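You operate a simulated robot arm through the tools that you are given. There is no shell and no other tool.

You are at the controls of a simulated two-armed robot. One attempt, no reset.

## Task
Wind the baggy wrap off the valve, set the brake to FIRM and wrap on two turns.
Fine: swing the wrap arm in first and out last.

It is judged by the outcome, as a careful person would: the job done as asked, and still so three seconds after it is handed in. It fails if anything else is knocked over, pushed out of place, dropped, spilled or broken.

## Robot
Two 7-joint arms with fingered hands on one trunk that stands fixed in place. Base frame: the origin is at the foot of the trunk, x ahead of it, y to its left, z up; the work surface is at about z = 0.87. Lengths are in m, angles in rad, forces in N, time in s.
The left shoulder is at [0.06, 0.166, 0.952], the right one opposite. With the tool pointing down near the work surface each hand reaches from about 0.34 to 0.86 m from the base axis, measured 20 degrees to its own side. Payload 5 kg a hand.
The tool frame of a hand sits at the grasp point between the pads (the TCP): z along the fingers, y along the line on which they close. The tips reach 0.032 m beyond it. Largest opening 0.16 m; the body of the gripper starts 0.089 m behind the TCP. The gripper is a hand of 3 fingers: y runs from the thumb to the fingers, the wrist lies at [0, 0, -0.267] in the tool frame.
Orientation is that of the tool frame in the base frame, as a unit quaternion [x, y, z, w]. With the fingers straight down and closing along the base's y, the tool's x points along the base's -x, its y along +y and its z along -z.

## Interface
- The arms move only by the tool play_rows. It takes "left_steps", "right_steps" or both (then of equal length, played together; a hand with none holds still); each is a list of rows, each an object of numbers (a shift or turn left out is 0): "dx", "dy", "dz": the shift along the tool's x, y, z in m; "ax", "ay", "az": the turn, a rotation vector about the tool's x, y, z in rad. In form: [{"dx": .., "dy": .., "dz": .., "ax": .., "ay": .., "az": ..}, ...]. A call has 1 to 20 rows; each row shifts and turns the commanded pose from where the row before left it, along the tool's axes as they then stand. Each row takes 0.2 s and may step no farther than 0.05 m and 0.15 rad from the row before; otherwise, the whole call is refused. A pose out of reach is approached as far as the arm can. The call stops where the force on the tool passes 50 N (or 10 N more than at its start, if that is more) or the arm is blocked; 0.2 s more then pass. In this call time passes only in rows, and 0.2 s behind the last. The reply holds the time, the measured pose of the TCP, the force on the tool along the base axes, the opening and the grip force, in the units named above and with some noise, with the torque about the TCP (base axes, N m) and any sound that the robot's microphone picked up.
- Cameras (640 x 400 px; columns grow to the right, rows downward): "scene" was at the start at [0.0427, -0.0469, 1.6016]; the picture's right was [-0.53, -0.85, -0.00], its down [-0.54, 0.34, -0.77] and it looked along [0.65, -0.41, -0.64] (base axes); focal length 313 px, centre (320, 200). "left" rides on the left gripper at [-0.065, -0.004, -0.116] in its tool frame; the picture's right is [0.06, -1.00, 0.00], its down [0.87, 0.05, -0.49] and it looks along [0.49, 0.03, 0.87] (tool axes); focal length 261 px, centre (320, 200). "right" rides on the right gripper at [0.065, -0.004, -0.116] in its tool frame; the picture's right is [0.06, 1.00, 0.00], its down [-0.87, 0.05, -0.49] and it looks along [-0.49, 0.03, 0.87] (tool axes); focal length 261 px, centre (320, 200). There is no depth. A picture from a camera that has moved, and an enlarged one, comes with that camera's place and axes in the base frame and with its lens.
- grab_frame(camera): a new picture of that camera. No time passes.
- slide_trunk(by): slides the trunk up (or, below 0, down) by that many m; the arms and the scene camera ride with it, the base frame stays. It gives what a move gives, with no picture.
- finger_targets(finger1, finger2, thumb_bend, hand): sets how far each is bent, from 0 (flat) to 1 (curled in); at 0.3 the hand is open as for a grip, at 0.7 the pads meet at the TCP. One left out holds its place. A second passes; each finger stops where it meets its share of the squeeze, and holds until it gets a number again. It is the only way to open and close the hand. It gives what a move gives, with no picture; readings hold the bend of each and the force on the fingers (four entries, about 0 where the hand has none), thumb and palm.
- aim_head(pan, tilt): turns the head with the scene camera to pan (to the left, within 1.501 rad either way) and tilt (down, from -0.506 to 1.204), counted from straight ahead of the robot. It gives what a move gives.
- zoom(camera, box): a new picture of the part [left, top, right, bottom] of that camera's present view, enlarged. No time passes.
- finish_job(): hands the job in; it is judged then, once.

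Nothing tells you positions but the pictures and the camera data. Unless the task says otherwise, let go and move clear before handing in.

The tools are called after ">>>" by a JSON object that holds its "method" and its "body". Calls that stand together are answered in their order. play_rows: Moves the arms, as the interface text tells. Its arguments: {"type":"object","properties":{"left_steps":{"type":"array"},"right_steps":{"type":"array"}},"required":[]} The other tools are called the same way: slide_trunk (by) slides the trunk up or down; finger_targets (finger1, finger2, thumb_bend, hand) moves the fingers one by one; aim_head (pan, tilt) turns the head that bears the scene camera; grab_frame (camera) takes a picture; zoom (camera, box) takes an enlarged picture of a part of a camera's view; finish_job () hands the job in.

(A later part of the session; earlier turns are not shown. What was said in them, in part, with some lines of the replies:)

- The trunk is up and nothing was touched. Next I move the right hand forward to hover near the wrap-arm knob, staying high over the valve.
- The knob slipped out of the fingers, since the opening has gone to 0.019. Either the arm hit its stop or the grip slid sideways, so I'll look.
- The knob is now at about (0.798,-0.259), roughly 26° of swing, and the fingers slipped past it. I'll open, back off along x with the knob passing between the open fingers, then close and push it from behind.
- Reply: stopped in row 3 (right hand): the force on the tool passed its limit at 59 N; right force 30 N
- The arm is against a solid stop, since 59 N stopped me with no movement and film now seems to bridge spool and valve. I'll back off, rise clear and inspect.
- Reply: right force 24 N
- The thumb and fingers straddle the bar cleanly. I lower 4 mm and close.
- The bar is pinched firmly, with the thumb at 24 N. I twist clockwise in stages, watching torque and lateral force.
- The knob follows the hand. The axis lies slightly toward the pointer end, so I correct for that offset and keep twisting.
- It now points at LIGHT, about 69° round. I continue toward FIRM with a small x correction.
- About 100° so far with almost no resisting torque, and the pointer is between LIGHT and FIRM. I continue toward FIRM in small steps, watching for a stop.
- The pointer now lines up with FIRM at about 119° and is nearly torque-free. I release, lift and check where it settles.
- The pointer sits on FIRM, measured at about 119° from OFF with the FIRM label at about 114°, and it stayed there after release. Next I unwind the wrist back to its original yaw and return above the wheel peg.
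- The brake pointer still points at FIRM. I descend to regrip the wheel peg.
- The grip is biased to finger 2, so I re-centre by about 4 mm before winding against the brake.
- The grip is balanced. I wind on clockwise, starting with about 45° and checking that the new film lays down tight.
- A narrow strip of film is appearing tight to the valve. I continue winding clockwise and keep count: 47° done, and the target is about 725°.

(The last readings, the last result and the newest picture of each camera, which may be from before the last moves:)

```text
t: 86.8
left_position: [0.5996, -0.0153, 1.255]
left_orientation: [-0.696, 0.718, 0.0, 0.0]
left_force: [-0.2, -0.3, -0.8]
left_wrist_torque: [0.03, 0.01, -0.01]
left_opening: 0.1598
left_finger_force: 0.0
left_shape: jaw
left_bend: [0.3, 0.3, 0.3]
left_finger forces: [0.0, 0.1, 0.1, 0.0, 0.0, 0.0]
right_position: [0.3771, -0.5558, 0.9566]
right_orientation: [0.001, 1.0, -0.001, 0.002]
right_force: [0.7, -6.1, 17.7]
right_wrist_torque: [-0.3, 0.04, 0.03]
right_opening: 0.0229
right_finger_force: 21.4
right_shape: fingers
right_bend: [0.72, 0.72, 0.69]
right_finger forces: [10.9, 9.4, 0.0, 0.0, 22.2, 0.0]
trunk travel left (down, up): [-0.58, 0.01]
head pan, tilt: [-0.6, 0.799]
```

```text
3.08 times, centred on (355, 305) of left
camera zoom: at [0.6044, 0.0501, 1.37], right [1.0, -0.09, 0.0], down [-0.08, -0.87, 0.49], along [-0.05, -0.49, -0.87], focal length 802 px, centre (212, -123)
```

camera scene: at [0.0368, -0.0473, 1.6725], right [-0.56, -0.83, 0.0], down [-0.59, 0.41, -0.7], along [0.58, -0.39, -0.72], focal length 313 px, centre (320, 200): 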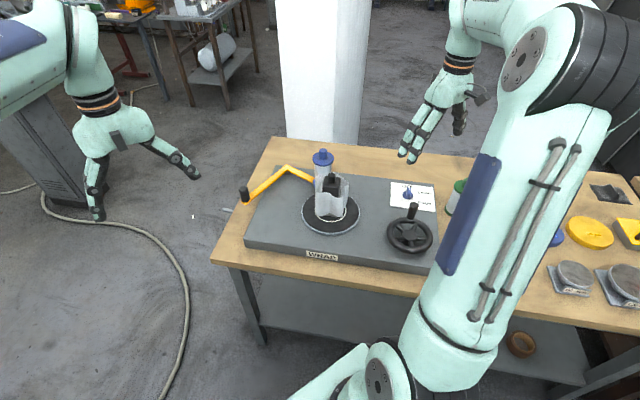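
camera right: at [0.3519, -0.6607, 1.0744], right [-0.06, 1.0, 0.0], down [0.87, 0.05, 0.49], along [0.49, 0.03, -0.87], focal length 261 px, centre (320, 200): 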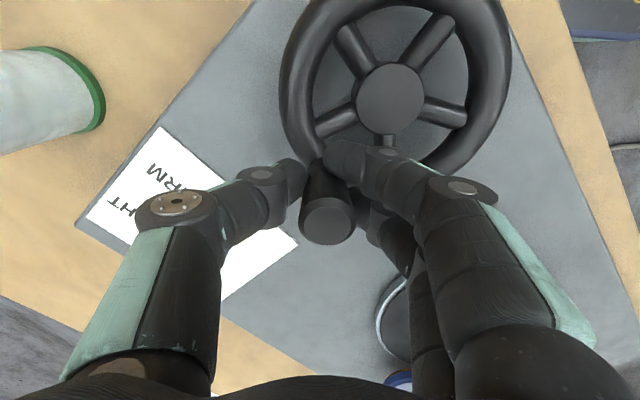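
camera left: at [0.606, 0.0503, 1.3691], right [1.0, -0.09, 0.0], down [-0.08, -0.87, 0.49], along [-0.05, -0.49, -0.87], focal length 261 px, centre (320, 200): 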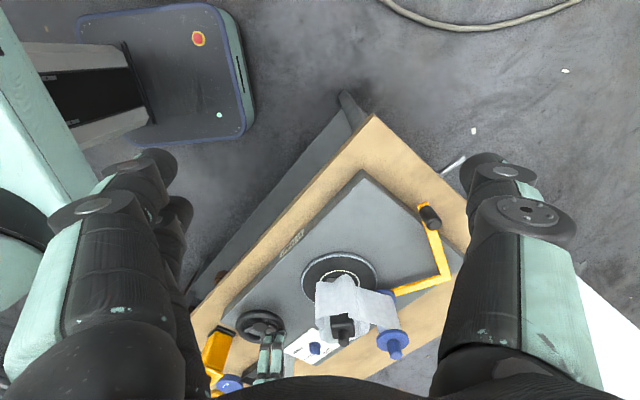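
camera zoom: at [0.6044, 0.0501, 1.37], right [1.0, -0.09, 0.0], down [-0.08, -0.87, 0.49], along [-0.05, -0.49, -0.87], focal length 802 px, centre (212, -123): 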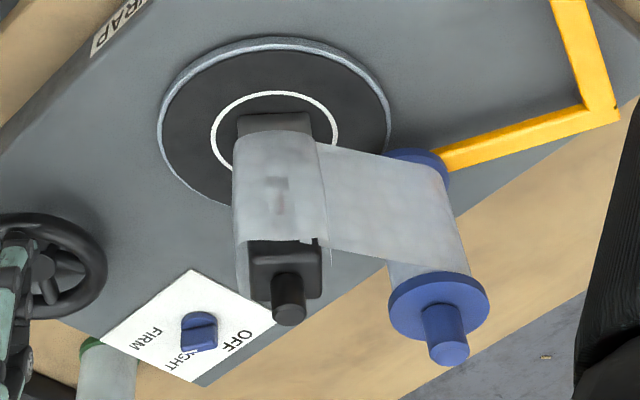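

The new film lies tight against the valve body. I'm at about 227° and continue.

>>> {"method": "play_rows", "body": {"right_steps": [{"dx": -0.01566, "dy": -0.00206, "dz": -0.002}, {"dx": -0.01459, "dy": -0.00605, "dz": -0.001}, {"dx": -0.01253, "dy": -0.00961}, {"dx": -0.00961, "dy": -0.01253}, {"dx": -0.00605, "dy": -0.01459}, {"dx": -0.00206, "dy": -0.01566}, {"dx": 0.00206, "dy": -0.01566}, {"dx": 0.00605, "dy": -0.01459}, {"dx": 0.00961, "dy": -0.01253}, {"dx": 0.01253, "dy": -0.00961}, {"dx": 0.01459, "dy": -0.00605}, {"dx": 0.01566, "dy": -0.00206}]}}

>>> {"method": "zoom", "body": {"camera": "scene", "box": [305, 140, 365, 230]}}

>>> {"method": "grab_frame", "body": {"camera": "right"}}

```text
t: 89.4
left_position: [0.5992, -0.0176, 1.2547]
left_orientation: [-0.696, 0.718, 0.001, 0.0]
left_force: [-0.3, 0.4, -0.7]
left_wrist_torque: [-0.01, 0.0, 0.0]
left_opening: 0.1599
left_finger_force: 0.0
left_shape: jaw
left_bend: [0.3, 0.3, 0.3]
left_finger forces: [0.0, 0.0, 0.0, 0.0, 0.0, 0.0]
right_position: [0.3757, -0.6768, 0.9583]
right_orientation: [0.003, 1.0, 0.0, 0.001]
right_force: [-1.7, -6.7, -4.4]
right_wrist_torque: [-0.27, 0.02, 0.03]
right_opening: 0.0242
right_finger_force: 19.2
right_shape: fingers
right_bend: [0.71, 0.72, 0.69]
right_finger forces: [11.8, 9.2, 0.0, 0.0, 17.8, 0.0]
trunk travel left (down, up): [-0.58, 0.01]
head pan, tilt: [-0.6, 0.799]
```

```text
4.44 times, centred on (335, 185) of scene
camera zoom: at [0.0364, -0.0487, 1.6725], right [-0.57, -0.82, 0.0], down [-0.59, 0.41, -0.7], along [0.57, -0.39, -0.72], focal length 1392 px, centre (253, 267)
```

zoom: 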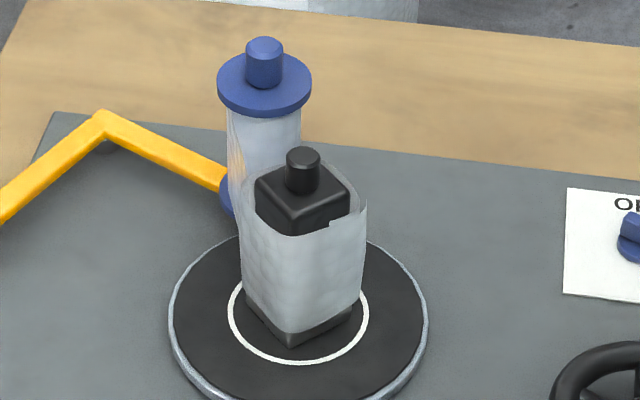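

```text
taken
camera right: at [0.3118, -0.6796, 1.0747], right [-0.06, 1.0, 0.0], down [0.87, 0.05, 0.49], along [0.49, 0.03, -0.87], focal length 261 px, centre (320, 200)
```

right: 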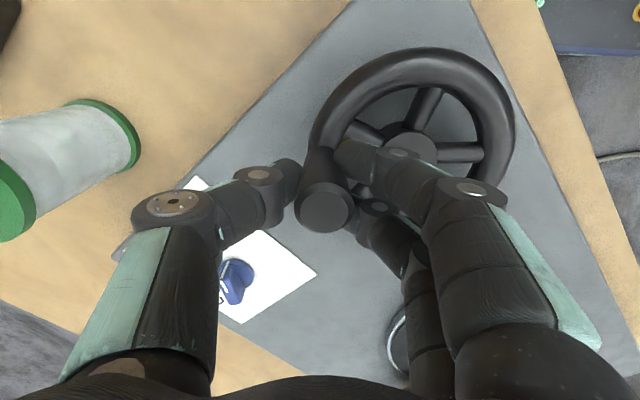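

One full turn plus about 47° is on and lies tight. I continue, going past the half turn first.

>>> {"method": "play_rows", "body": {"right_steps": [{"dx": 0.01566, "dy": 0.00206}, {"dx": 0.01459, "dy": 0.00605}, {"dx": 0.01253, "dy": 0.00961}, {"dx": 0.00961, "dy": 0.01253}, {"dx": 0.00605, "dy": 0.01459}, {"dx": 0.00206, "dy": 0.01566}, {"dx": -0.00206, "dy": 0.01566}, {"dx": -0.00605, "dy": 0.01459}, {"dx": -0.00961, "dy": 0.01253}, {"dx": -0.01253, "dy": 0.00961}, {"dx": -0.01459, "dy": 0.00605}, {"dx": -0.01566, "dy": 0.00206}]}}

>>> {"method": "zoom", "body": {"camera": "scene", "box": [305, 140, 365, 230]}}

>>> {"method": "grab_frame", "body": {"camera": "right"}}

```text
t: 92.0
left_position: [0.6007, -0.0167, 1.254]
left_orientation: [-0.697, 0.718, 0.001, 0.001]
left_force: [0.0, 0.1, 0.1]
left_wrist_torque: [0.01, 0.01, -0.02]
left_opening: 0.1601
left_finger_force: 0.1
left_shape: jaw
left_bend: [0.3, 0.3, 0.3]
left_finger forces: [0.1, 0.1, 0.0, 0.0, 0.0, 0.0]
right_position: [0.3809, -0.5567, 0.9604]
right_orientation: [0.001, 1.0, 0.001, 0.001]
right_force: [0.6, -0.6, -17.0]
right_wrist_torque: [-0.07, -0.02, -0.04]
right_opening: 0.0246
right_finger_force: 17.6
right_shape: fingers
right_bend: [0.71, 0.72, 0.69]
right_finger forces: [11.7, 10.3, 0.1, 0.0, 13.0, 0.0]
trunk travel left (down, up): [-0.58, 0.01]
head pan, tilt: [-0.6, 0.799]
```

```text
4.44 times, centred on (335, 185) of scene
camera zoom: at [0.0384, -0.0489, 1.6724], right [-0.56, -0.83, 0.0], down [-0.59, 0.41, -0.7], along [0.57, -0.39, -0.72], focal length 1392 px, centre (253, 267)
```

zoom: 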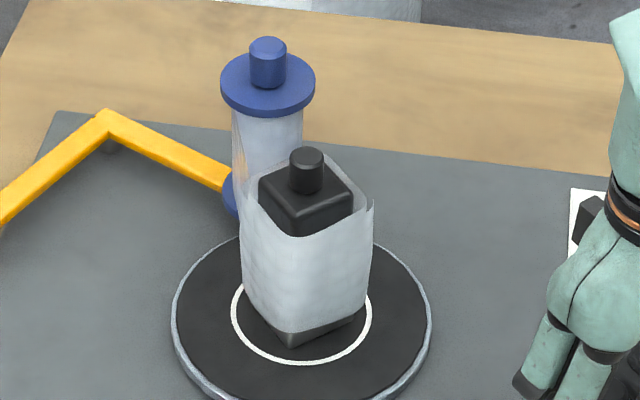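

```text
taken
camera right: at [0.3164, -0.5605, 1.0755], right [-0.06, 1.0, 0.0], down [0.87, 0.05, 0.49], along [0.49, 0.03, -0.87], focal length 261 px, centre (320, 200)
```

right: 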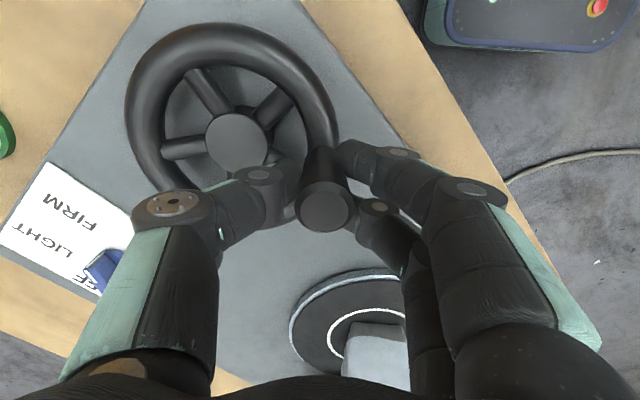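

At about 587° the film is tight with two layers showing. I finish the last 135°.

>>> {"method": "play_rows", "body": {"right_steps": [{"dx": -0.01566, "dy": -0.00206, "dz": 0.002}, {"dx": -0.01459, "dy": -0.00605, "dz": 0.001}, {"dx": -0.01253, "dy": -0.00961}, {"dx": -0.00961, "dy": -0.01253}, {"dx": -0.00605, "dy": -0.01459}, {"dx": -0.00206, "dy": -0.01566}, {"dx": 0.00206, "dy": -0.01566}, {"dx": 0.00605, "dy": -0.01459}, {"dx": 0.00961, "dy": -0.01253}]}}

>>> {"method": "zoom", "body": {"camera": "scene", "box": [305, 140, 365, 230]}}

>>> {"method": "zoom", "body": {"camera": "scene", "box": [320, 165, 350, 220]}}

>>> {"method": "grab_frame", "body": {"camera": "right"}}

>>> {"method": "zoom", "body": {"camera": "left", "box": [280, 240, 430, 370]}}

```text
t: 94.0
left_position: [0.5981, -0.0168, 1.2544]
left_orientation: [-0.695, 0.719, 0.0, -0.001]
left_force: [-0.8, 0.4, 0.9]
left_wrist_torque: [0.02, -0.02, -0.03]
left_opening: 0.1601
left_finger_force: 0.0
left_shape: jaw
left_bend: [0.3, 0.3, 0.3]
left_finger forces: [0.0, 0.1, 0.0, 0.0, 0.1, 0.0]
right_position: [0.4195, -0.6603, 0.957]
right_orientation: [0.001, 1.0, -0.001, 0.002]
right_force: [3.0, -3.3, 7.2]
right_wrist_torque: [-0.08, -0.04, -0.01]
right_opening: 0.0238
right_finger_force: 22.1
right_shape: fingers
right_bend: [0.72, 0.72, 0.69]
right_finger forces: [13.5, 12.1, 0.0, 0.0, 18.3, 0.0]
trunk travel left (down, up): [-0.58, 0.01]
head pan, tilt: [-0.6, 0.799]
```

```text
4.44 times, centred on (335, 185) of scene
camera zoom: at [0.036, -0.0477, 1.6724], right [-0.56, -0.83, 0.0], down [-0.59, 0.41, -0.7], along [0.58, -0.39, -0.72], focal length 1392 px, centre (253, 267)
```

zoom: 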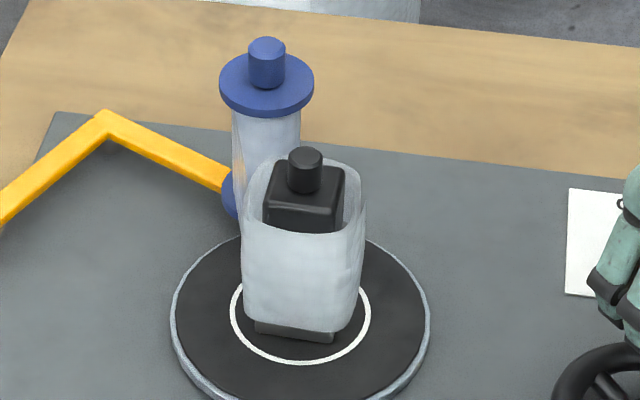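

```text
7.27 times, centred on (335, 192) of scene
camera zoom: at [0.036, -0.0477, 1.6724], right [-0.56, -0.83, 0.0], down [-0.59, 0.41, -0.7], along [0.58, -0.39, -0.72], focal length 2278 px, centre (211, 254)
```

zoom: 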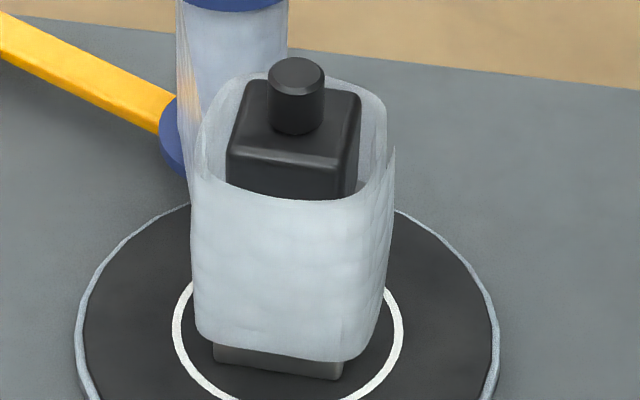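

```text
taken
camera right: at [0.3543, -0.6636, 1.0734], right [-0.06, 1.0, 0.0], down [0.87, 0.05, 0.49], along [0.49, 0.03, -0.87], focal length 261 px, centre (320, 200)
```

right: 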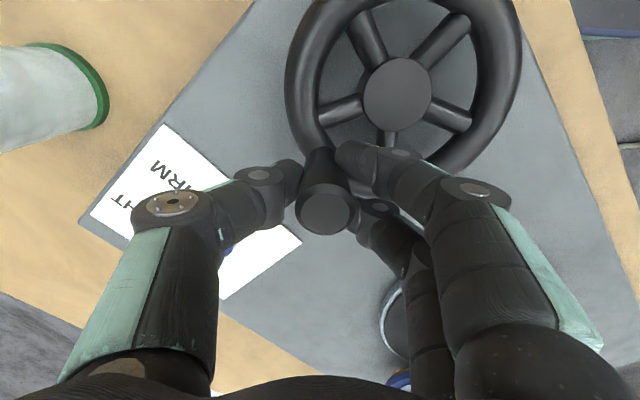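

```text
3.08 times, centred on (355, 305) of left
camera zoom: at [0.6038, 0.0484, 1.37], right [1.0, -0.09, 0.0], down [-0.08, -0.87, 0.49], along [-0.05, -0.49, -0.87], focal length 802 px, centre (212, -123)
```

zoom: 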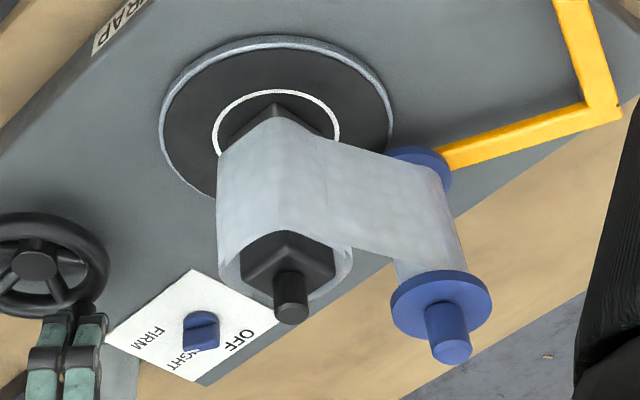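

The wrap is tight and at about 722°. I add a final 15° so that two full turns are certain, wherever the exact zero point was.

>>> {"method": "play_rows", "body": {"right_steps": [{"dx": 0.0064, "dy": -0.0055}, {"dx": 0.0061, "dy": -0.0041}]}}

>>> {"method": "zoom", "body": {"camera": "scene", "box": [320, 165, 350, 220]}}

>>> {"method": "finger_targets", "body": {"hand": "right", "finger1": 0.3, "finger2": 0.3, "thumb_bend": 0.3}}

>>> {"method": "zoom", "body": {"camera": "scene", "box": [320, 165, 350, 220]}}

>>> {"method": "grab_frame", "body": {"camera": "right"}}

```text
t: 94.6
left_position: [0.5976, -0.0154, 1.2547]
left_orientation: [-0.695, 0.719, 0.0, 0.0]
left_force: [-0.7, -0.1, -0.2]
left_wrist_torque: [0.0, -0.01, 0.03]
left_opening: 0.1599
left_finger_force: 0.1
left_shape: jaw
left_bend: [0.3, 0.3, 0.3]
left_finger forces: [0.1, 0.0, 0.0, 0.0, 0.0, 0.0]
right_position: [0.4058, -0.6703, 0.9574]
right_orientation: [0.003, 1.0, -0.001, 0.001]
right_force: [0.8, -2.7, 13.1]
right_wrist_torque: [-0.11, 0.05, 0.04]
right_opening: 0.0237
right_finger_force: 22.3
right_shape: fingers
right_bend: [0.72, 0.72, 0.69]
right_finger forces: [14.0, 11.6, 0.1, 0.1, 19.1, 0.0]
trunk travel left (down, up): [-0.58, 0.01]
head pan, tilt: [-0.6, 0.799]
```

```text
7.27 times, centred on (335, 192) of scene
camera zoom: at [0.0355, -0.0473, 1.6726], right [-0.57, -0.82, 0.0], down [-0.59, 0.41, -0.7], along [0.58, -0.39, -0.72], focal length 2278 px, centre (211, 254)
```

zoom: 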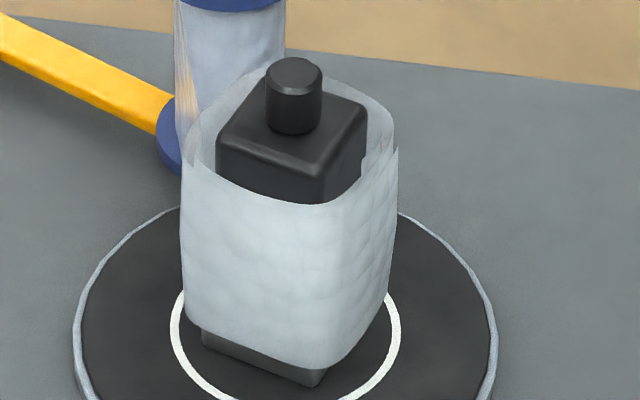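

```text
t: 95.6
left_position: [0.599, -0.016, 1.2548]
left_orientation: [-0.697, 0.718, 0.0, 0.0]
left_force: [-0.1, 0.0, -0.7]
left_wrist_torque: [-0.03, -0.01, 0.0]
left_opening: 0.1601
left_finger_force: 0.0
left_shape: jaw
left_bend: [0.3, 0.3, 0.3]
left_finger forces: [0.0, 0.0, 0.0, 0.1, 0.1, 0.1]
right_position: [0.4079, -0.6695, 0.9564]
right_orientation: [0.0, 1.0, 0.001, 0.001]
right_force: [-0.6, -0.4, -0.2]
right_wrist_torque: [0.02, 0.01, 0.01]
right_opening: 0.1675
right_finger_force: 0.1
right_shape: fingers
right_bend: [0.3, 0.3, 0.3]
right_finger forces: [0.0, 0.0, 0.2, 0.1, 0.1, 0.1]
trunk travel left (down, up): [-0.58, 0.01]
head pan, tilt: [-0.6, 0.799]
```

```text
7.27 times, centred on (335, 192) of scene
camera zoom: at [0.0369, -0.0476, 1.6725], right [-0.56, -0.83, 0.0], down [-0.59, 0.41, -0.7], along [0.58, -0.39, -0.72], focal length 2278 px, centre (211, 254)
```

zoom: 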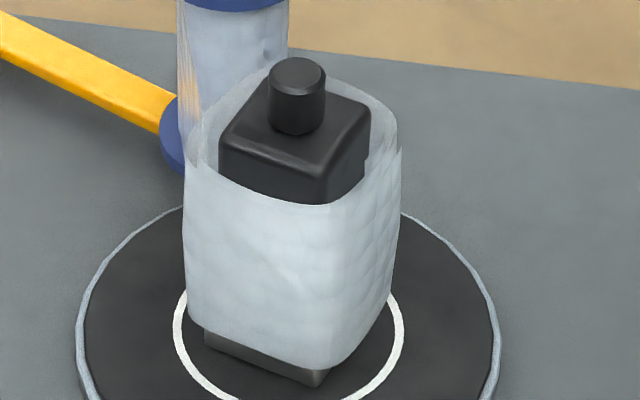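

```text
taken
camera right: at [0.3439, -0.672, 1.0724], right [-0.06, 1.0, 0.0], down [0.87, 0.05, 0.49], along [0.49, 0.03, -0.87], focal length 261 px, centre (320, 200)
```

right: 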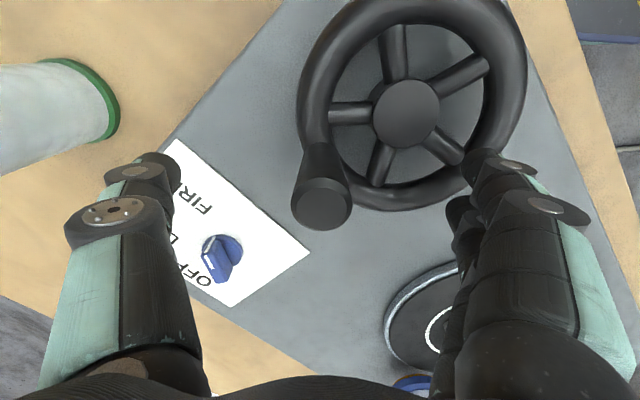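

Two turns of tight film are on and the wheel stays put after release. The last step is to swing the wrap arm back out, so I lift and travel high over to its knob.

>>> {"method": "play_rows", "body": {"right_steps": [{"dz": -0.045}, {"dz": -0.045}, {"dz": -0.045}, {"dz": -0.045}, {"dz": -0.045}, {"dz": -0.025}, {"dx": -0.029, "dy": 0.039}, {"dx": -0.029, "dy": 0.039}, {"dx": -0.029, "dy": 0.039}, {"dx": -0.029, "dy": 0.039}, {"dx": -0.029, "dy": 0.039}, {"dx": -0.029, "dy": 0.039}, {"dx": -0.029, "dy": 0.039}, {"dx": -0.029, "dy": 0.039}, {"dx": -0.029, "dy": 0.039}, {"dx": -0.029, "dy": 0.039}]}}

>>> {"method": "play_rows", "body": {"right_steps": [{"az": 0.143}, {"az": 0.143}, {"az": 0.143}, {"az": 0.143}, {"az": 0.143}, {"az": 0.143}, {"az": 0.142}]}}

>>> {"method": "grab_frame", "body": {"camera": "right"}}

>>> {"method": "grab_frame", "body": {"camera": "scene"}}

>>> {"method": "grab_frame", "body": {"camera": "left"}}

```text
t: 99.0
left_position: [0.6, -0.0143, 1.2539]
left_orientation: [-0.697, 0.717, 0.0, 0.0]
left_force: [0.3, 1.0, -0.7]
left_wrist_torque: [-0.05, 0.02, 0.01]
left_opening: 0.1597
left_finger_force: 0.0
left_shape: jaw
left_bend: [0.3, 0.3, 0.3]
left_finger forces: [0.0, 0.0, 0.0, 0.0, 0.1, 0.0]
right_position: [0.7005, -0.2782, 1.2017]
right_orientation: [0.001, 1.0, 0.0, 0.0]
right_force: [0.2, 0.0, 0.2]
right_wrist_torque: [0.0, 0.02, 0.0]
right_opening: 0.168
right_finger_force: 0.1
right_shape: fingers
right_bend: [0.3, 0.3, 0.3]
right_finger forces: [0.0, 0.0, 0.0, 0.0, 0.0, 0.1]
trunk travel left (down, up): [-0.58, 0.01]
head pan, tilt: [-0.6, 0.799]
```

```text
t: 100.6
left_position: [0.5986, -0.016, 1.2548]
left_orientation: [-0.697, 0.717, 0.0, 0.0]
left_force: [0.0, -1.5, 0.4]
left_wrist_torque: [0.02, -0.04, 0.01]
left_opening: 0.1598
left_finger_force: 0.0
left_shape: jaw
left_bend: [0.3, 0.3, 0.3]
left_finger forces: [0.0, 0.1, 0.0, 0.0, 0.1, 0.0]
right_position: [0.7, -0.2794, 1.2082]
right_orientation: [0.481, 0.877, 0.001, 0.001]
right_force: [0.5, -0.2, 0.5]
right_wrist_torque: [-0.01, -0.01, 0.01]
right_opening: 0.1679
right_finger_force: 0.1
right_shape: fingers
right_bend: [0.3, 0.3, 0.3]
right_finger forces: [0.1, 0.0, 0.0, 0.0, 0.0, 0.1]
trunk travel left (down, up): [-0.58, 0.01]
head pan, tilt: [-0.6, 0.799]
```

```text
taken
camera right: at [0.6615, -0.2259, 1.3233], right [0.81, 0.59, 0.0], down [0.51, -0.7, 0.49], along [0.29, -0.4, -0.87], focal length 261 px, centre (320, 200)
```

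right: 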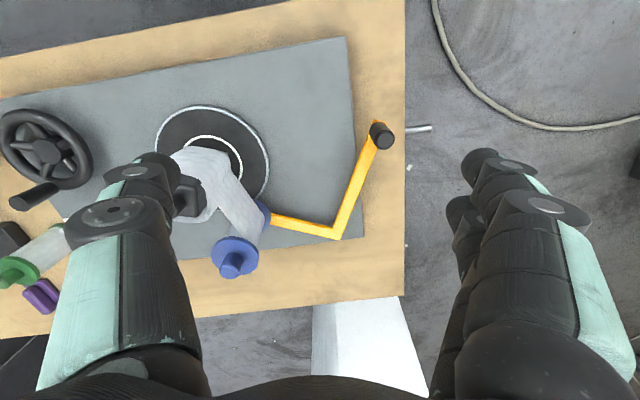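

```text
taken
camera scene: at [0.0369, -0.0473, 1.6725], right [-0.56, -0.83, 0.0], down [-0.59, 0.4, -0.7], along [0.58, -0.39, -0.72], focal length 313 px, centre (320, 200)
```

scene: 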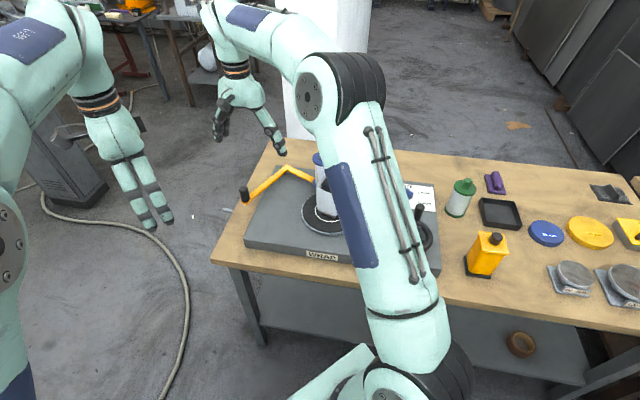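

```text
taken
camera left: at [0.6047, 0.0499, 1.3698], right [1.0, -0.09, 0.0], down [-0.08, -0.87, 0.49], along [-0.05, -0.49, -0.87], focal length 261 px, centre (320, 200)
```

left: 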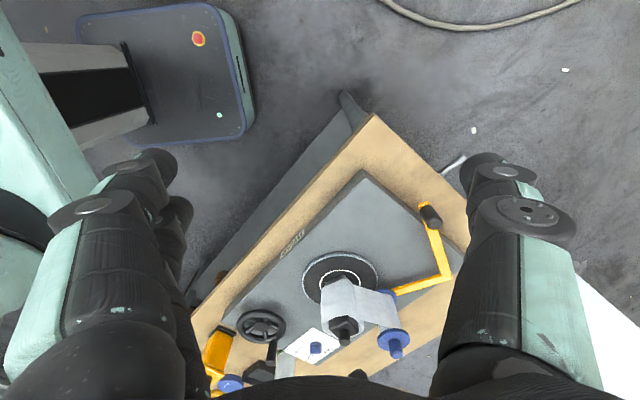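

The knob is at about (0.794,-0.257). With the hand yawed, the thumb is on the near side and the fingers on the far side, so the pull will be along the closing axis. I move above it.

>>> {"method": "play_rows", "body": {"right_steps": [{"dx": -0.0078, "dy": 0.0226, "dz": 0.0385}, {"dx": -0.0078, "dy": 0.0226, "dz": 0.0385}, {"dx": -0.0078, "dy": 0.0226, "dz": 0.0385}, {"dx": -0.0078, "dy": 0.0226, "dz": 0.0385}]}}

>>> {"method": "grab_frame", "body": {"camera": "right"}}

```text
t: 101.6
left_position: [0.5994, -0.0148, 1.2529]
left_orientation: [-0.697, 0.717, 0.001, 0.0]
left_force: [1.5, -0.1, 0.2]
left_wrist_torque: [0.01, 0.05, 0.01]
left_opening: 0.1595
left_finger_force: 0.0
left_shape: jaw
left_bend: [0.3, 0.3, 0.3]
left_finger forces: [0.0, 0.0, 0.1, 0.1, 0.1, 0.0]
right_position: [0.7928, -0.2588, 1.0554]
right_orientation: [0.481, 0.877, 0.001, 0.0]
right_force: [0.3, 0.2, 0.1]
right_wrist_torque: [-0.02, 0.05, 0.0]
right_opening: 0.1679
right_finger_force: 0.1
right_shape: fingers
right_bend: [0.3, 0.3, 0.3]
right_finger forces: [0.0, 0.1, 0.0, 0.0, 0.1, 0.0]
trunk travel left (down, up): [-0.58, 0.01]
head pan, tilt: [-0.6, 0.799]
```

```text
taken
camera right: at [0.7555, -0.2053, 1.1708], right [0.81, 0.59, 0.0], down [0.51, -0.7, 0.49], along [0.29, -0.4, -0.87], focal length 261 px, centre (320, 200)
```

right: 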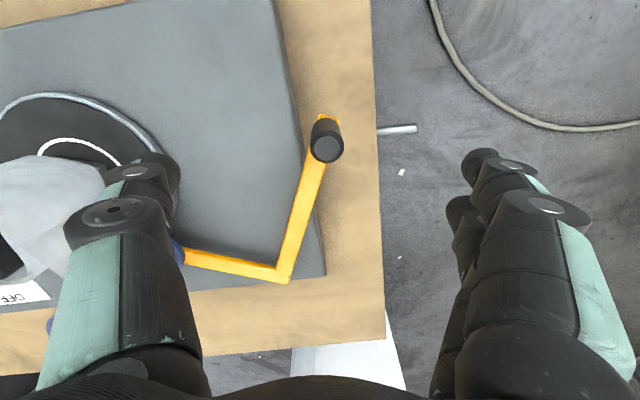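

>>> {"method": "play_rows", "body": {"right_steps": [{"dx": -0.0027, "dy": 0.0023, "dz": 0.0368}, {"dx": -0.0027, "dy": 0.0023, "dz": 0.0368}, {"dx": -0.0027, "dy": 0.0023, "dz": 0.0368}]}}

>>> {"method": "grab_frame", "body": {"camera": "right"}}

>>> {"method": "zoom", "body": {"camera": "scene", "box": [220, 120, 360, 240]}}

```text
t: 102.4
left_position: [0.6002, -0.0164, 1.254]
left_orientation: [-0.696, 0.718, 0.001, 0.0]
left_force: [0.0, 0.1, -0.3]
left_wrist_torque: [0.01, 0.0, -0.01]
left_opening: 0.16
left_finger_force: 0.1
left_shape: jaw
left_bend: [0.3, 0.3, 0.3]
left_finger forces: [0.0, 0.1, 0.0, 0.0, 0.1, 0.0]
right_position: [0.8002, -0.2609, 0.9403]
right_orientation: [0.48, 0.877, 0.0, 0.001]
right_force: [-0.4, 0.2, 0.5]
right_wrist_torque: [0.0, 0.0, -0.01]
right_opening: 0.168
right_finger_force: 0.1
right_shape: fingers
right_bend: [0.3, 0.3, 0.3]
right_finger forces: [0.0, 0.1, 0.0, 0.1, 0.0, 0.1]
trunk travel left (down, up): [-0.58, 0.01]
head pan, tilt: [-0.6, 0.799]
```

```text
taken
camera right: at [0.7625, -0.208, 1.0573], right [0.81, 0.59, 0.0], down [0.51, -0.7, 0.49], along [0.29, -0.4, -0.87], focal length 261 px, centre (320, 200)
```

right: 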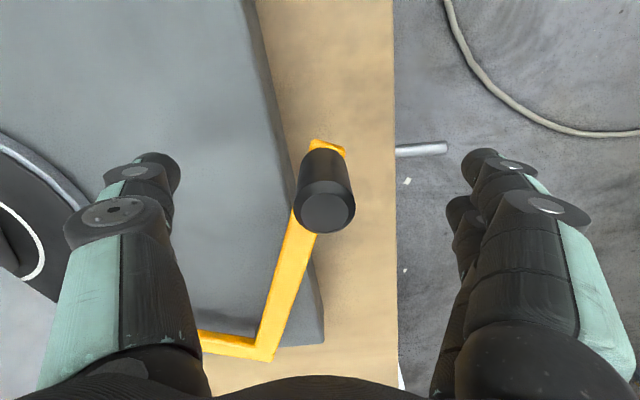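

```text
3.33 times, centred on (290, 180) of scene
camera zoom: at [0.0383, -0.0479, 1.6725], right [-0.56, -0.83, 0.0], down [-0.59, 0.41, -0.7], along [0.57, -0.39, -0.72], focal length 1044 px, centre (420, 267)
```

zoom: 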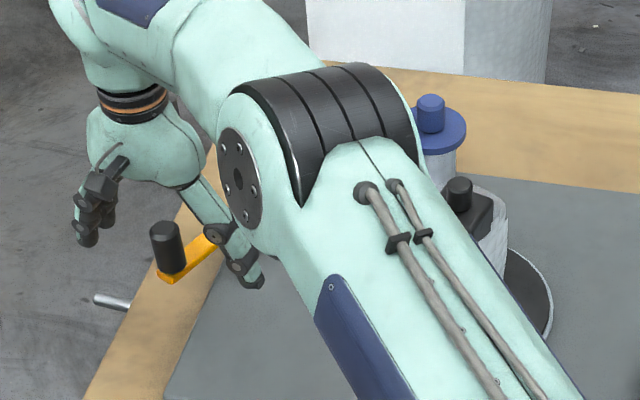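

The knob is centred between thumb and fingers. I raise 4 mm and close on it.

>>> {"method": "play_rows", "body": {"right_steps": [{"dx": 0.0, "dy": 0.0015, "dz": -0.004}]}}

>>> {"method": "finger_targets", "body": {"hand": "right", "finger1": 0.72, "finger2": 0.72, "thumb_bend": 0.72}}

>>> {"method": "grab_frame", "body": {"camera": "right"}}

```text
t: 102.8
left_position: [0.5998, -0.0157, 1.2533]
left_orientation: [-0.696, 0.718, 0.0, 0.0]
left_force: [0.6, -0.3, 0.7]
left_wrist_torque: [0.01, 0.01, 0.0]
left_opening: 0.16
left_finger_force: 0.1
left_shape: jaw
left_bend: [0.3, 0.3, 0.3]
left_finger forces: [0.0, 0.0, 0.0, 0.0, 0.0, 0.0]
right_position: [0.8022, -0.2606, 0.9469]
right_orientation: [0.48, 0.877, 0.001, 0.0]
right_force: [0.0, 0.6, 0.4]
right_wrist_torque: [-0.02, 0.03, -0.01]
right_opening: 0.168
right_finger_force: 0.0
right_shape: fingers
right_bend: [0.3, 0.3, 0.3]
right_finger forces: [0.1, 0.0, 0.0, 0.1, 0.0, 0.1]
trunk travel left (down, up): [-0.58, 0.01]
head pan, tilt: [-0.6, 0.799]
```

```text
t: 103.8
left_position: [0.5991, -0.0155, 1.2541]
left_orientation: [-0.696, 0.718, -0.001, 0.0]
left_force: [0.0, -0.1, 0.0]
left_wrist_torque: [0.0, 0.0, -0.03]
left_opening: 0.16
left_finger_force: 0.1
left_shape: jaw
left_bend: [0.3, 0.3, 0.3]
left_finger forces: [0.0, 0.0, 0.0, 0.0, 0.0, 0.1]
right_position: [0.8019, -0.2603, 0.9456]
right_orientation: [0.481, 0.877, 0.001, 0.0]
right_force: [-2.5, -0.8, -6.8]
right_wrist_torque: [-0.03, 0.04, 0.03]
right_opening: 0.0285
right_finger_force: 13.4
right_shape: fingers
right_bend: [0.68, 0.69, 0.67]
right_finger forces: [6.4, 6.0, 0.0, 0.1, 14.2, 0.1]
trunk travel left (down, up): [-0.58, 0.01]
head pan, tilt: [-0.6, 0.799]
```

```text
taken
camera right: at [0.7641, -0.2076, 1.0618], right [0.81, 0.59, 0.0], down [0.51, -0.7, 0.49], along [0.29, -0.4, -0.87], focal length 261 px, centre (320, 200)
```

right: 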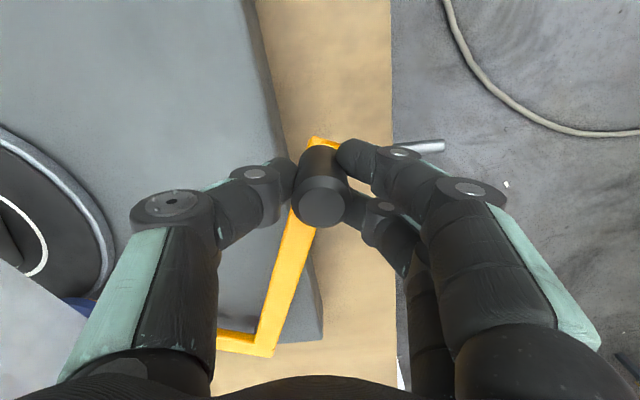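

The grip is balanced at about 14 N. I swing the arm out along its arc toward the original parked position, first half first.

>>> {"method": "play_rows", "body": {"right_steps": [{"dx": 0.00394, "dy": -0.01638}, {"dx": 0.0026, "dy": -0.01665}, {"dx": 0.00126, "dy": -0.0168}]}}

>>> {"method": "grab_frame", "body": {"camera": "right"}}

>>> {"method": "grab_frame", "body": {"camera": "left"}}

```text
t: 104.6
left_position: [0.5996, -0.0166, 1.2553]
left_orientation: [-0.696, 0.718, 0.0, 0.0]
left_force: [-0.5, 0.3, 0.4]
left_wrist_torque: [0.06, 0.01, -0.02]
left_opening: 0.1599
left_finger_force: 0.1
left_shape: jaw
left_bend: [0.3, 0.3, 0.3]
left_finger forces: [0.0, 0.1, 0.1, 0.0, 0.0, 0.1]
right_position: [0.7563, -0.2814, 0.946]
right_orientation: [0.48, 0.877, 0.0, 0.0]
right_force: [0.3, -0.9, -4.6]
right_wrist_torque: [-0.05, 0.03, 0.24]
right_opening: 0.0278
right_finger_force: 16.0
right_shape: fingers
right_bend: [0.68, 0.69, 0.68]
right_finger forces: [11.3, 7.9, 0.1, 0.0, 13.2, 0.1]
trunk travel left (down, up): [-0.58, 0.01]
head pan, tilt: [-0.6, 0.799]
```

```text
taken
camera right: at [0.7191, -0.2282, 1.062], right [0.81, 0.59, 0.0], down [0.51, -0.7, 0.49], along [0.29, -0.4, -0.87], focal length 261 px, centre (320, 200)
```

right: 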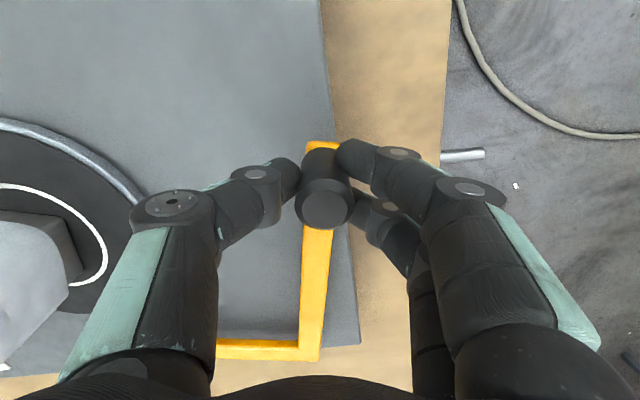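

```text
taken
camera left: at [0.6047, 0.049, 1.3698], right [1.0, -0.09, 0.0], down [-0.08, -0.87, 0.49], along [-0.05, -0.49, -0.87], focal length 261 px, centre (320, 200)
```

left: 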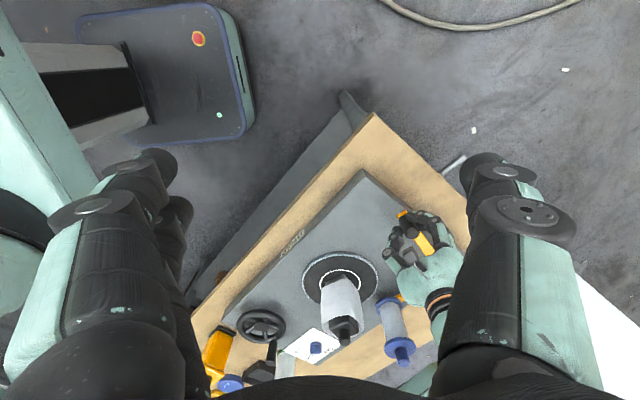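

The arm swings out freely, the web has parted and the wrap stays on the valve. I complete the arc.

>>> {"method": "play_rows", "body": {"right_steps": [{"dx": -9e-05, "dy": -0.01686}, {"dx": -0.00144, "dy": -0.0168}, {"dx": -0.00278, "dy": -0.01661}]}}

>>> {"method": "grab_frame", "body": {"camera": "right"}}

>>> {"method": "zoom", "body": {"camera": "left", "box": [280, 190, 470, 370]}}

```text
t: 105.4
left_position: [0.5992, -0.0164, 1.255]
left_orientation: [-0.697, 0.717, 0.001, 0.0]
left_force: [-0.7, 0.0, 0.9]
left_wrist_torque: [0.0, -0.05, -0.02]
left_opening: 0.1599
left_finger_force: 0.1
left_shape: jaw
left_bend: [0.3, 0.3, 0.3]
left_finger forces: [0.0, 0.0, 0.0, 0.0, 0.1, 0.1]
right_position: [0.717, -0.3086, 0.9465]
right_orientation: [0.481, 0.877, 0.002, 0.001]
right_force: [2.8, 1.2, -0.4]
right_wrist_torque: [-0.05, -0.07, 0.23]
right_opening: 0.0243
right_finger_force: 14.8
right_shape: fingers
right_bend: [0.69, 0.69, 0.68]
right_finger forces: [9.4, 9.3, 0.0, 0.0, 11.1, 0.0]
trunk travel left (down, up): [-0.58, 0.01]
head pan, tilt: [-0.6, 0.799]
```

```text
taken
camera right: at [0.6798, -0.2563, 1.0616], right [0.81, 0.59, 0.0], down [0.51, -0.7, 0.49], along [0.29, -0.39, -0.87], focal length 261 px, centre (320, 200)
```

right: 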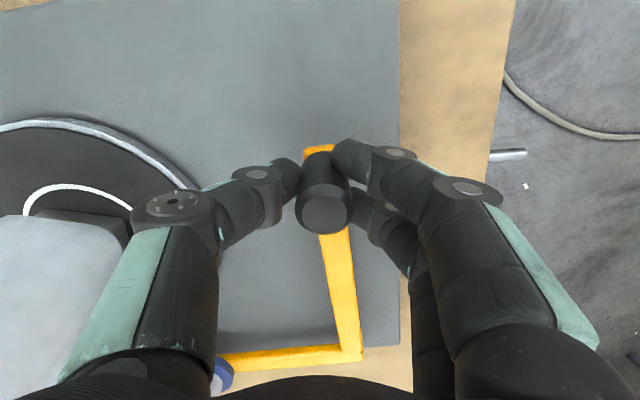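

```text
2.22 times, centred on (375, 280) of left
camera zoom: at [0.6049, 0.0496, 1.3697], right [1.0, -0.09, 0.0], down [-0.08, -0.87, 0.49], along [-0.05, -0.49, -0.87], focal length 579 px, centre (198, 22)
```

zoom: 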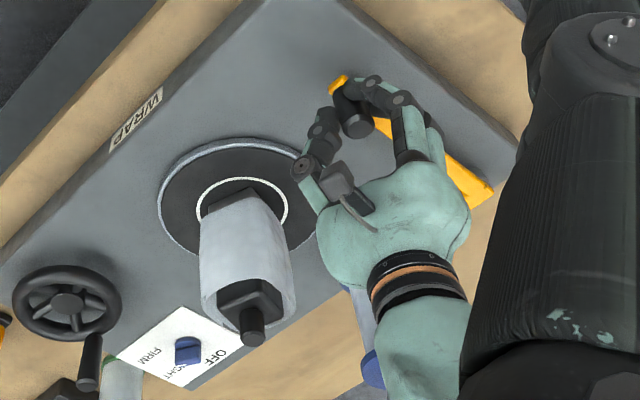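

The knob is back at its starting spot within a couple of millimetres. I nudge slightly further to see whether it is at its out stop.

>>> {"method": "play_rows", "body": {"right_steps": [{"dx": -0.0017, "dy": -0.0078}]}}

>>> {"method": "grab_frame", "body": {"camera": "right"}}

```text
t: 105.8
left_position: [0.6006, -0.014, 1.2543]
left_orientation: [-0.696, 0.718, 0.001, -0.002]
left_force: [0.8, -0.6, 0.2]
left_wrist_torque: [0.04, 0.0, 0.02]
left_opening: 0.16
left_finger_force: 0.2
left_shape: jaw
left_bend: [0.3, 0.3, 0.3]
left_finger forces: [0.0, 0.1, 0.1, 0.0, 0.0, 0.0]
right_position: [0.7138, -0.3116, 0.9463]
right_orientation: [0.479, 0.878, 0.003, 0.0]
right_force: [11.3, 12.2, -0.8]
right_wrist_torque: [0.36, -0.43, 0.15]
right_opening: 0.0245
right_finger_force: 15.8
right_shape: fingers
right_bend: [0.69, 0.68, 0.68]
right_finger forces: [11.9, 13.7, 0.1, 0.1, 5.9, 0.0]
trunk travel left (down, up): [-0.58, 0.01]
head pan, tilt: [-0.6, 0.799]
```

```text
taken
camera right: at [0.676, -0.2589, 1.062], right [0.81, 0.59, 0.01], down [0.51, -0.7, 0.49], along [0.29, -0.39, -0.87], focal length 261 px, centre (320, 200)
```

right: 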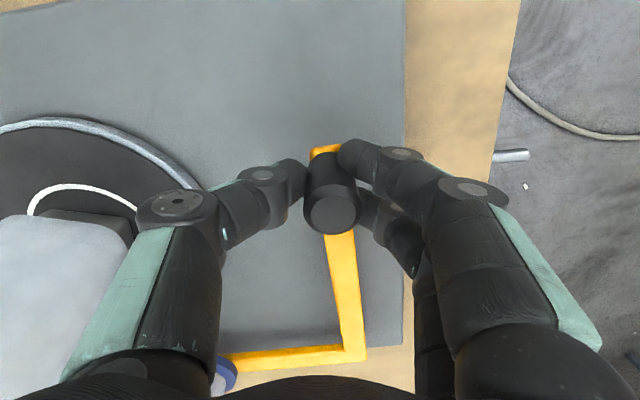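

Force rises to about 17 N with hardly any movement, so the arm is at its out stop. I relax the push, release and lift clear.

>>> {"method": "play_rows", "body": {"right_steps": [{"dx": 0.0008, "dy": 0.0045}]}}

>>> {"method": "finger_targets", "body": {"hand": "right", "finger1": 0.3, "finger2": 0.3, "thumb_bend": 0.3}}

>>> {"method": "play_rows", "body": {"right_steps": [{"dz": -0.04}, {"dz": -0.045}, {"dz": -0.045}, {"dz": -0.045}, {"dz": -0.045}, {"dz": -0.04}]}}

>>> {"method": "grab_frame", "body": {"camera": "right"}}

>>> {"method": "zoom", "body": {"camera": "left", "box": [280, 190, 470, 370]}}

```text
t: 106.2
left_position: [0.5997, -0.0158, 1.2545]
left_orientation: [-0.696, 0.718, 0.0, 0.0]
left_force: [0.0, -0.6, -1.1]
left_wrist_torque: [0.01, 0.0, -0.02]
left_opening: 0.1599
left_finger_force: 0.1
left_shape: jaw
left_bend: [0.3, 0.3, 0.3]
left_finger forces: [0.0, 0.0, 0.0, 0.1, 0.0, 0.0]
right_position: [0.7144, -0.3116, 0.9468]
right_orientation: [0.481, 0.877, 0.001, -0.001]
right_force: [5.6, 12.0, -0.7]
right_wrist_torque: [0.24, -0.24, 0.18]
right_opening: 0.0243
right_finger_force: 15.7
right_shape: fingers
right_bend: [0.69, 0.68, 0.68]
right_finger forces: [12.8, 10.9, 0.1, 0.0, 8.1, 0.1]
trunk travel left (down, up): [-0.58, 0.01]
head pan, tilt: [-0.6, 0.799]
```

```text
t: 107.2
left_position: [0.5994, -0.015, 1.255]
left_orientation: [-0.696, 0.718, 0.0, -0.001]
left_force: [-0.6, 0.4, -0.6]
left_wrist_torque: [-0.04, 0.01, -0.02]
left_opening: 0.16
left_finger_force: 0.0
left_shape: jaw
left_bend: [0.3, 0.3, 0.3]
left_finger forces: [0.0, 0.0, 0.0, 0.0, 0.0, 0.0]
right_position: [0.7148, -0.3121, 0.9454]
right_orientation: [0.48, 0.877, 0.001, 0.001]
right_force: [0.0, -0.5, -0.4]
right_wrist_torque: [0.0, 0.04, 0.0]
right_opening: 0.1676
right_finger_force: 0.1
right_shape: fingers
right_bend: [0.3, 0.3, 0.3]
right_finger forces: [0.0, 0.1, 0.0, 0.1, 0.0, 0.0]
trunk travel left (down, up): [-0.58, 0.01]
head pan, tilt: [-0.6, 0.799]
```

```text
t: 108.6
left_position: [0.5977, -0.0159, 1.2544]
left_orientation: [-0.697, 0.717, -0.001, 0.0]
left_force: [0.4, 0.2, 0.6]
left_wrist_torque: [0.03, -0.03, -0.01]
left_opening: 0.16
left_finger_force: 0.0
left_shape: jaw
left_bend: [0.3, 0.3, 0.3]
left_finger forces: [0.1, 0.0, 0.0, 0.0, 0.1, 0.0]
right_position: [0.7155, -0.3116, 1.204]
right_orientation: [0.481, 0.877, 0.001, 0.0]
right_force: [0.6, -0.1, 0.4]
right_wrist_torque: [-0.01, -0.04, 0.03]
right_opening: 0.1677
right_finger_force: 0.0
right_shape: fingers
right_bend: [0.3, 0.3, 0.3]
right_finger forces: [0.1, 0.1, 0.0, 0.0, 0.0, 0.1]
trunk travel left (down, up): [-0.58, 0.01]
head pan, tilt: [-0.6, 0.799]
```

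```text
taken
camera right: at [0.6772, -0.2575, 1.3202], right [0.81, 0.59, 0.0], down [0.51, -0.7, 0.49], along [0.29, -0.4, -0.87], focal length 261 px, centre (320, 200)
```

right: 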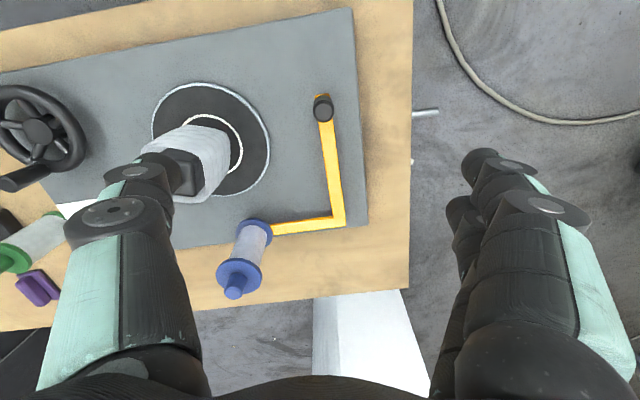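

```text
2.22 times, centred on (375, 280) of left
camera zoom: at [0.6043, 0.0502, 1.3699], right [1.0, -0.09, 0.0], down [-0.08, -0.87, 0.49], along [-0.05, -0.49, -0.87], focal length 579 px, centre (198, 22)
```

zoom: 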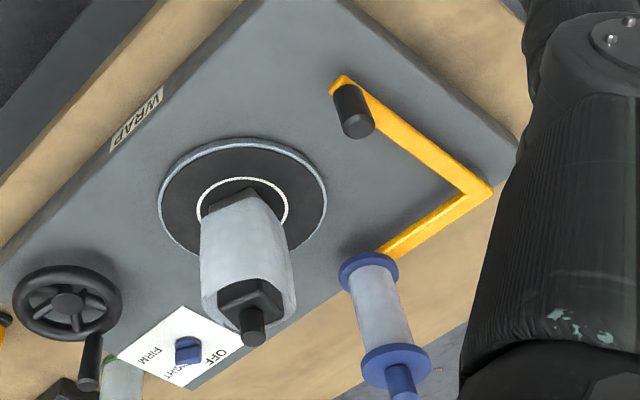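

The arm is parked out and nothing else looks disturbed. I retreat the right hand and check the final state carefully.

>>> {"method": "play_rows", "body": {"right_steps": [{"dx": 0.0114, "dy": -0.0415, "dz": -0.014}, {"dx": 0.0114, "dy": -0.0415, "dz": -0.014}, {"dx": 0.0114, "dy": -0.0415, "dz": -0.014}, {"dx": 0.0114, "dy": -0.0415, "dz": -0.014}, {"dx": 0.0114, "dy": -0.0415, "dz": -0.014}, {"dx": 0.0114, "dy": -0.0415, "dz": -0.014}, {"dx": 0.0114, "dy": -0.0415, "dz": -0.014}, {"az": -0.143}, {"az": -0.143}, {"az": -0.143}, {"az": -0.143}, {"az": -0.143}, {"az": -0.143}, {"az": -0.143}]}}

>>> {"method": "grab_frame", "body": {"camera": "scene"}}

>>> {"method": "zoom", "body": {"camera": "scene", "box": [230, 120, 450, 270]}}

>>> {"method": "grab_frame", "body": {"camera": "right"}}

>>> {"method": "zoom", "body": {"camera": "left", "box": [260, 270, 430, 380]}}

```text
t: 111.6
left_position: [0.5989, -0.0144, 1.255]
left_orientation: [-0.697, 0.717, 0.0, 0.0]
left_force: [-0.6, -0.1, 0.5]
left_wrist_torque: [-0.03, 0.01, 0.01]
left_opening: 0.16
left_finger_force: 0.0
left_shape: jaw
left_bend: [0.3, 0.3, 0.3]
left_finger forces: [0.1, 0.0, 0.1, 0.0, 0.1, 0.1]
right_position: [0.4264, -0.4027, 1.3057]
right_orientation: [-0.001, 1.0, 0.001, 0.001]
right_force: [-0.1, -0.2, -0.1]
right_wrist_torque: [0.02, 0.03, -0.02]
right_opening: 0.168
right_finger_force: 0.1
right_shape: fingers
right_bend: [0.3, 0.3, 0.3]
right_finger forces: [0.0, 0.0, 0.1, 0.0, 0.0, 0.1]
trunk travel left (down, up): [-0.58, 0.01]
head pan, tilt: [-0.6, 0.799]
```

```text
taken
camera scene: at [0.0369, -0.0475, 1.6725], right [-0.56, -0.83, 0.0], down [-0.59, 0.41, -0.7], along [0.58, -0.39, -0.72], focal length 313 px, centre (320, 200)
```

scene: 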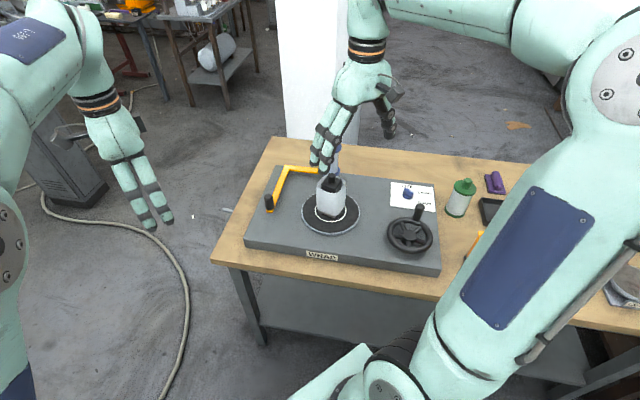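

```text
2.67 times, centred on (340, 195) of scene
camera zoom: at [0.0369, -0.0475, 1.6725], right [-0.56, -0.83, 0.0], down [-0.59, 0.41, -0.7], along [0.58, -0.39, -0.72], focal length 835 px, centre (267, 213)
```

zoom: 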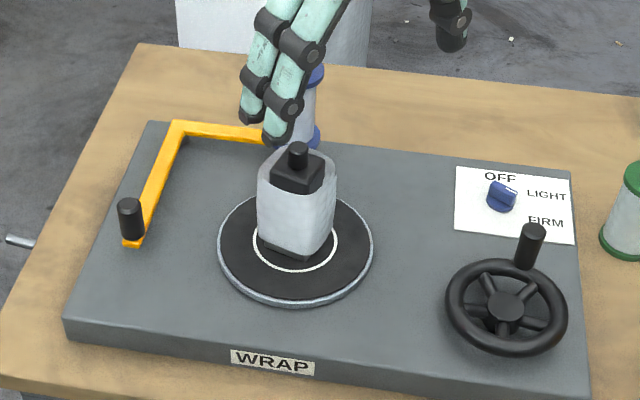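

```text
taken
camera right: at [0.3627, -0.4061, 1.4205], right [-0.06, 1.0, 0.0], down [0.87, 0.05, 0.49], along [0.49, 0.03, -0.87], focal length 261 px, centre (320, 200)
```

right: 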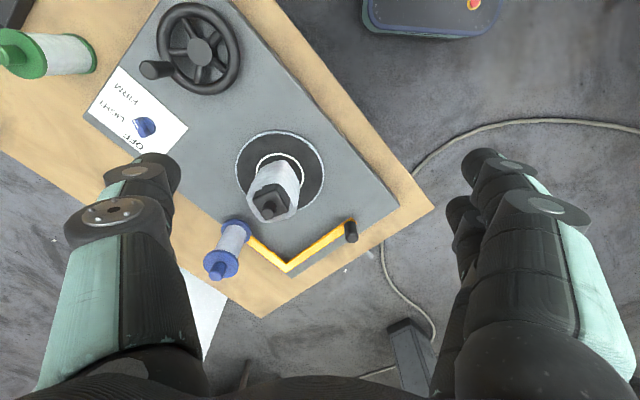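

```text
3.64 times, centred on (345, 325) of left
camera zoom: at [0.6047, 0.0498, 1.3698], right [1.0, -0.09, 0.0], down [-0.08, -0.87, 0.49], along [-0.05, -0.49, -0.87], focal length 948 px, centre (229, -254)
```

zoom: 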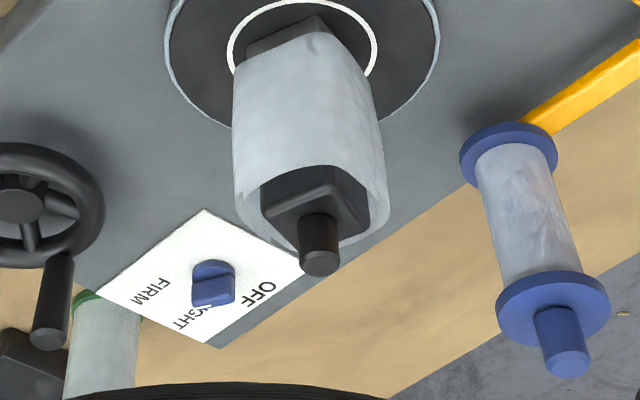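

>>> {"method": "zoom", "body": {"camera": "scene", "box": [385, 175, 440, 215]}}

>>> {"method": "zoom", "body": {"camera": "right", "box": [80, 60, 190, 170]}}

>>> {"method": "zoom", "body": {"camera": "scene", "box": [305, 160, 360, 230]}}

```text
10.00 times, centred on (412, 195) of scene
camera zoom: at [0.0369, -0.0475, 1.6725], right [-0.56, -0.83, 0.0], down [-0.59, 0.41, -0.7], along [0.58, -0.39, -0.72], focal length 3132 px, centre (-605, 250)
```

zoom: 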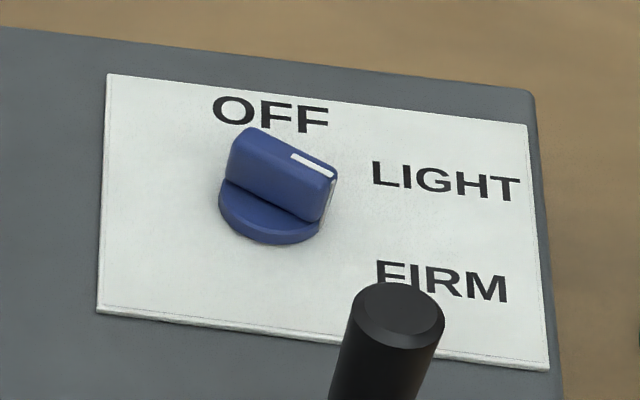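

```text
3.64 times, centred on (135, 115) of right
camera zoom: at [0.3627, -0.4061, 1.4205], right [-0.06, 1.0, 0.0], down [0.87, 0.05, 0.49], along [0.49, 0.03, -0.87], focal length 948 px, centre (993, 509)
```

zoom: 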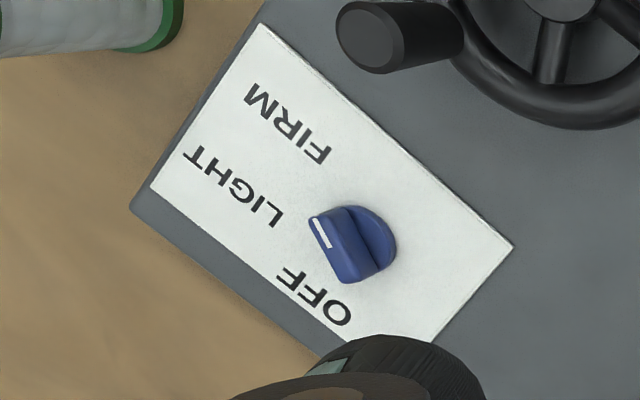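

```text
5.71 times, centred on (332, 195) of scene
camera zoom: at [0.0369, -0.0475, 1.6725], right [-0.56, -0.83, 0.0], down [-0.59, 0.41, -0.7], along [0.58, -0.39, -0.72], focal length 1790 px, centre (249, 229)
```

zoom: 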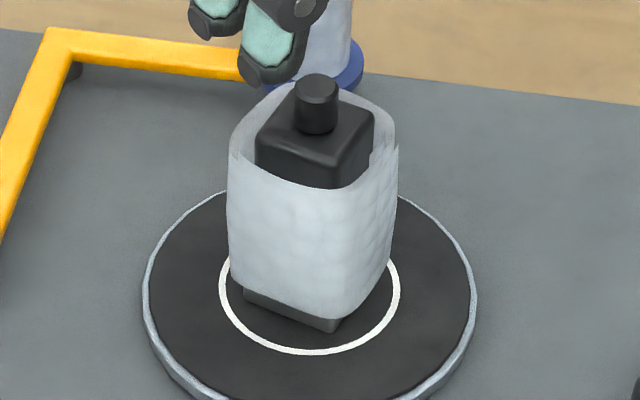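

The job looks complete:
- **Wrap:** the baggy film is off, and two tight turns sit on the valve.
- **Brake:** the pointer is in line with FIRM.
- **Wrap arm:** it was swung in first and is now parked out at its stop.

Both hands are clear and nothing else has moved, so I hand it in.

>>> {"method": "finish_job", "body": {}}

```text
The job is handed in.
```

I took the baggy wrap off the valve, set the brake to FIRM and put on two turns of new film, which lies tight. I swung the wrap arm in first and out last. The job is handed in, and I don't have the verdict yet.

- **Wrong way at first:** I began by turning the wheel clockwise, which winds film on. That added about 1.6 baggy turns before I noticed the spool getting thinner. I reversed and wound everything off until the valve was bare.
- **Turn count:** the two turns could be over by up to about 0.05 of a turn. The exact point where the old film ended was hard to see, so I added about 15° to be sure of two full turns.
- **Brake:** I turned the pointer about 119° from OFF. It lines up with FIRM and stayed there after I let go.
- **Wrap arm:** the arm is back against its out stop, where it started. The film parted from the wrap as it swung out. On the swing in, my grip slipped off the arm's knob and I finished by pushing it to the stop.

In the last pictures nothing else had been knocked or moved, and both hands are clear.
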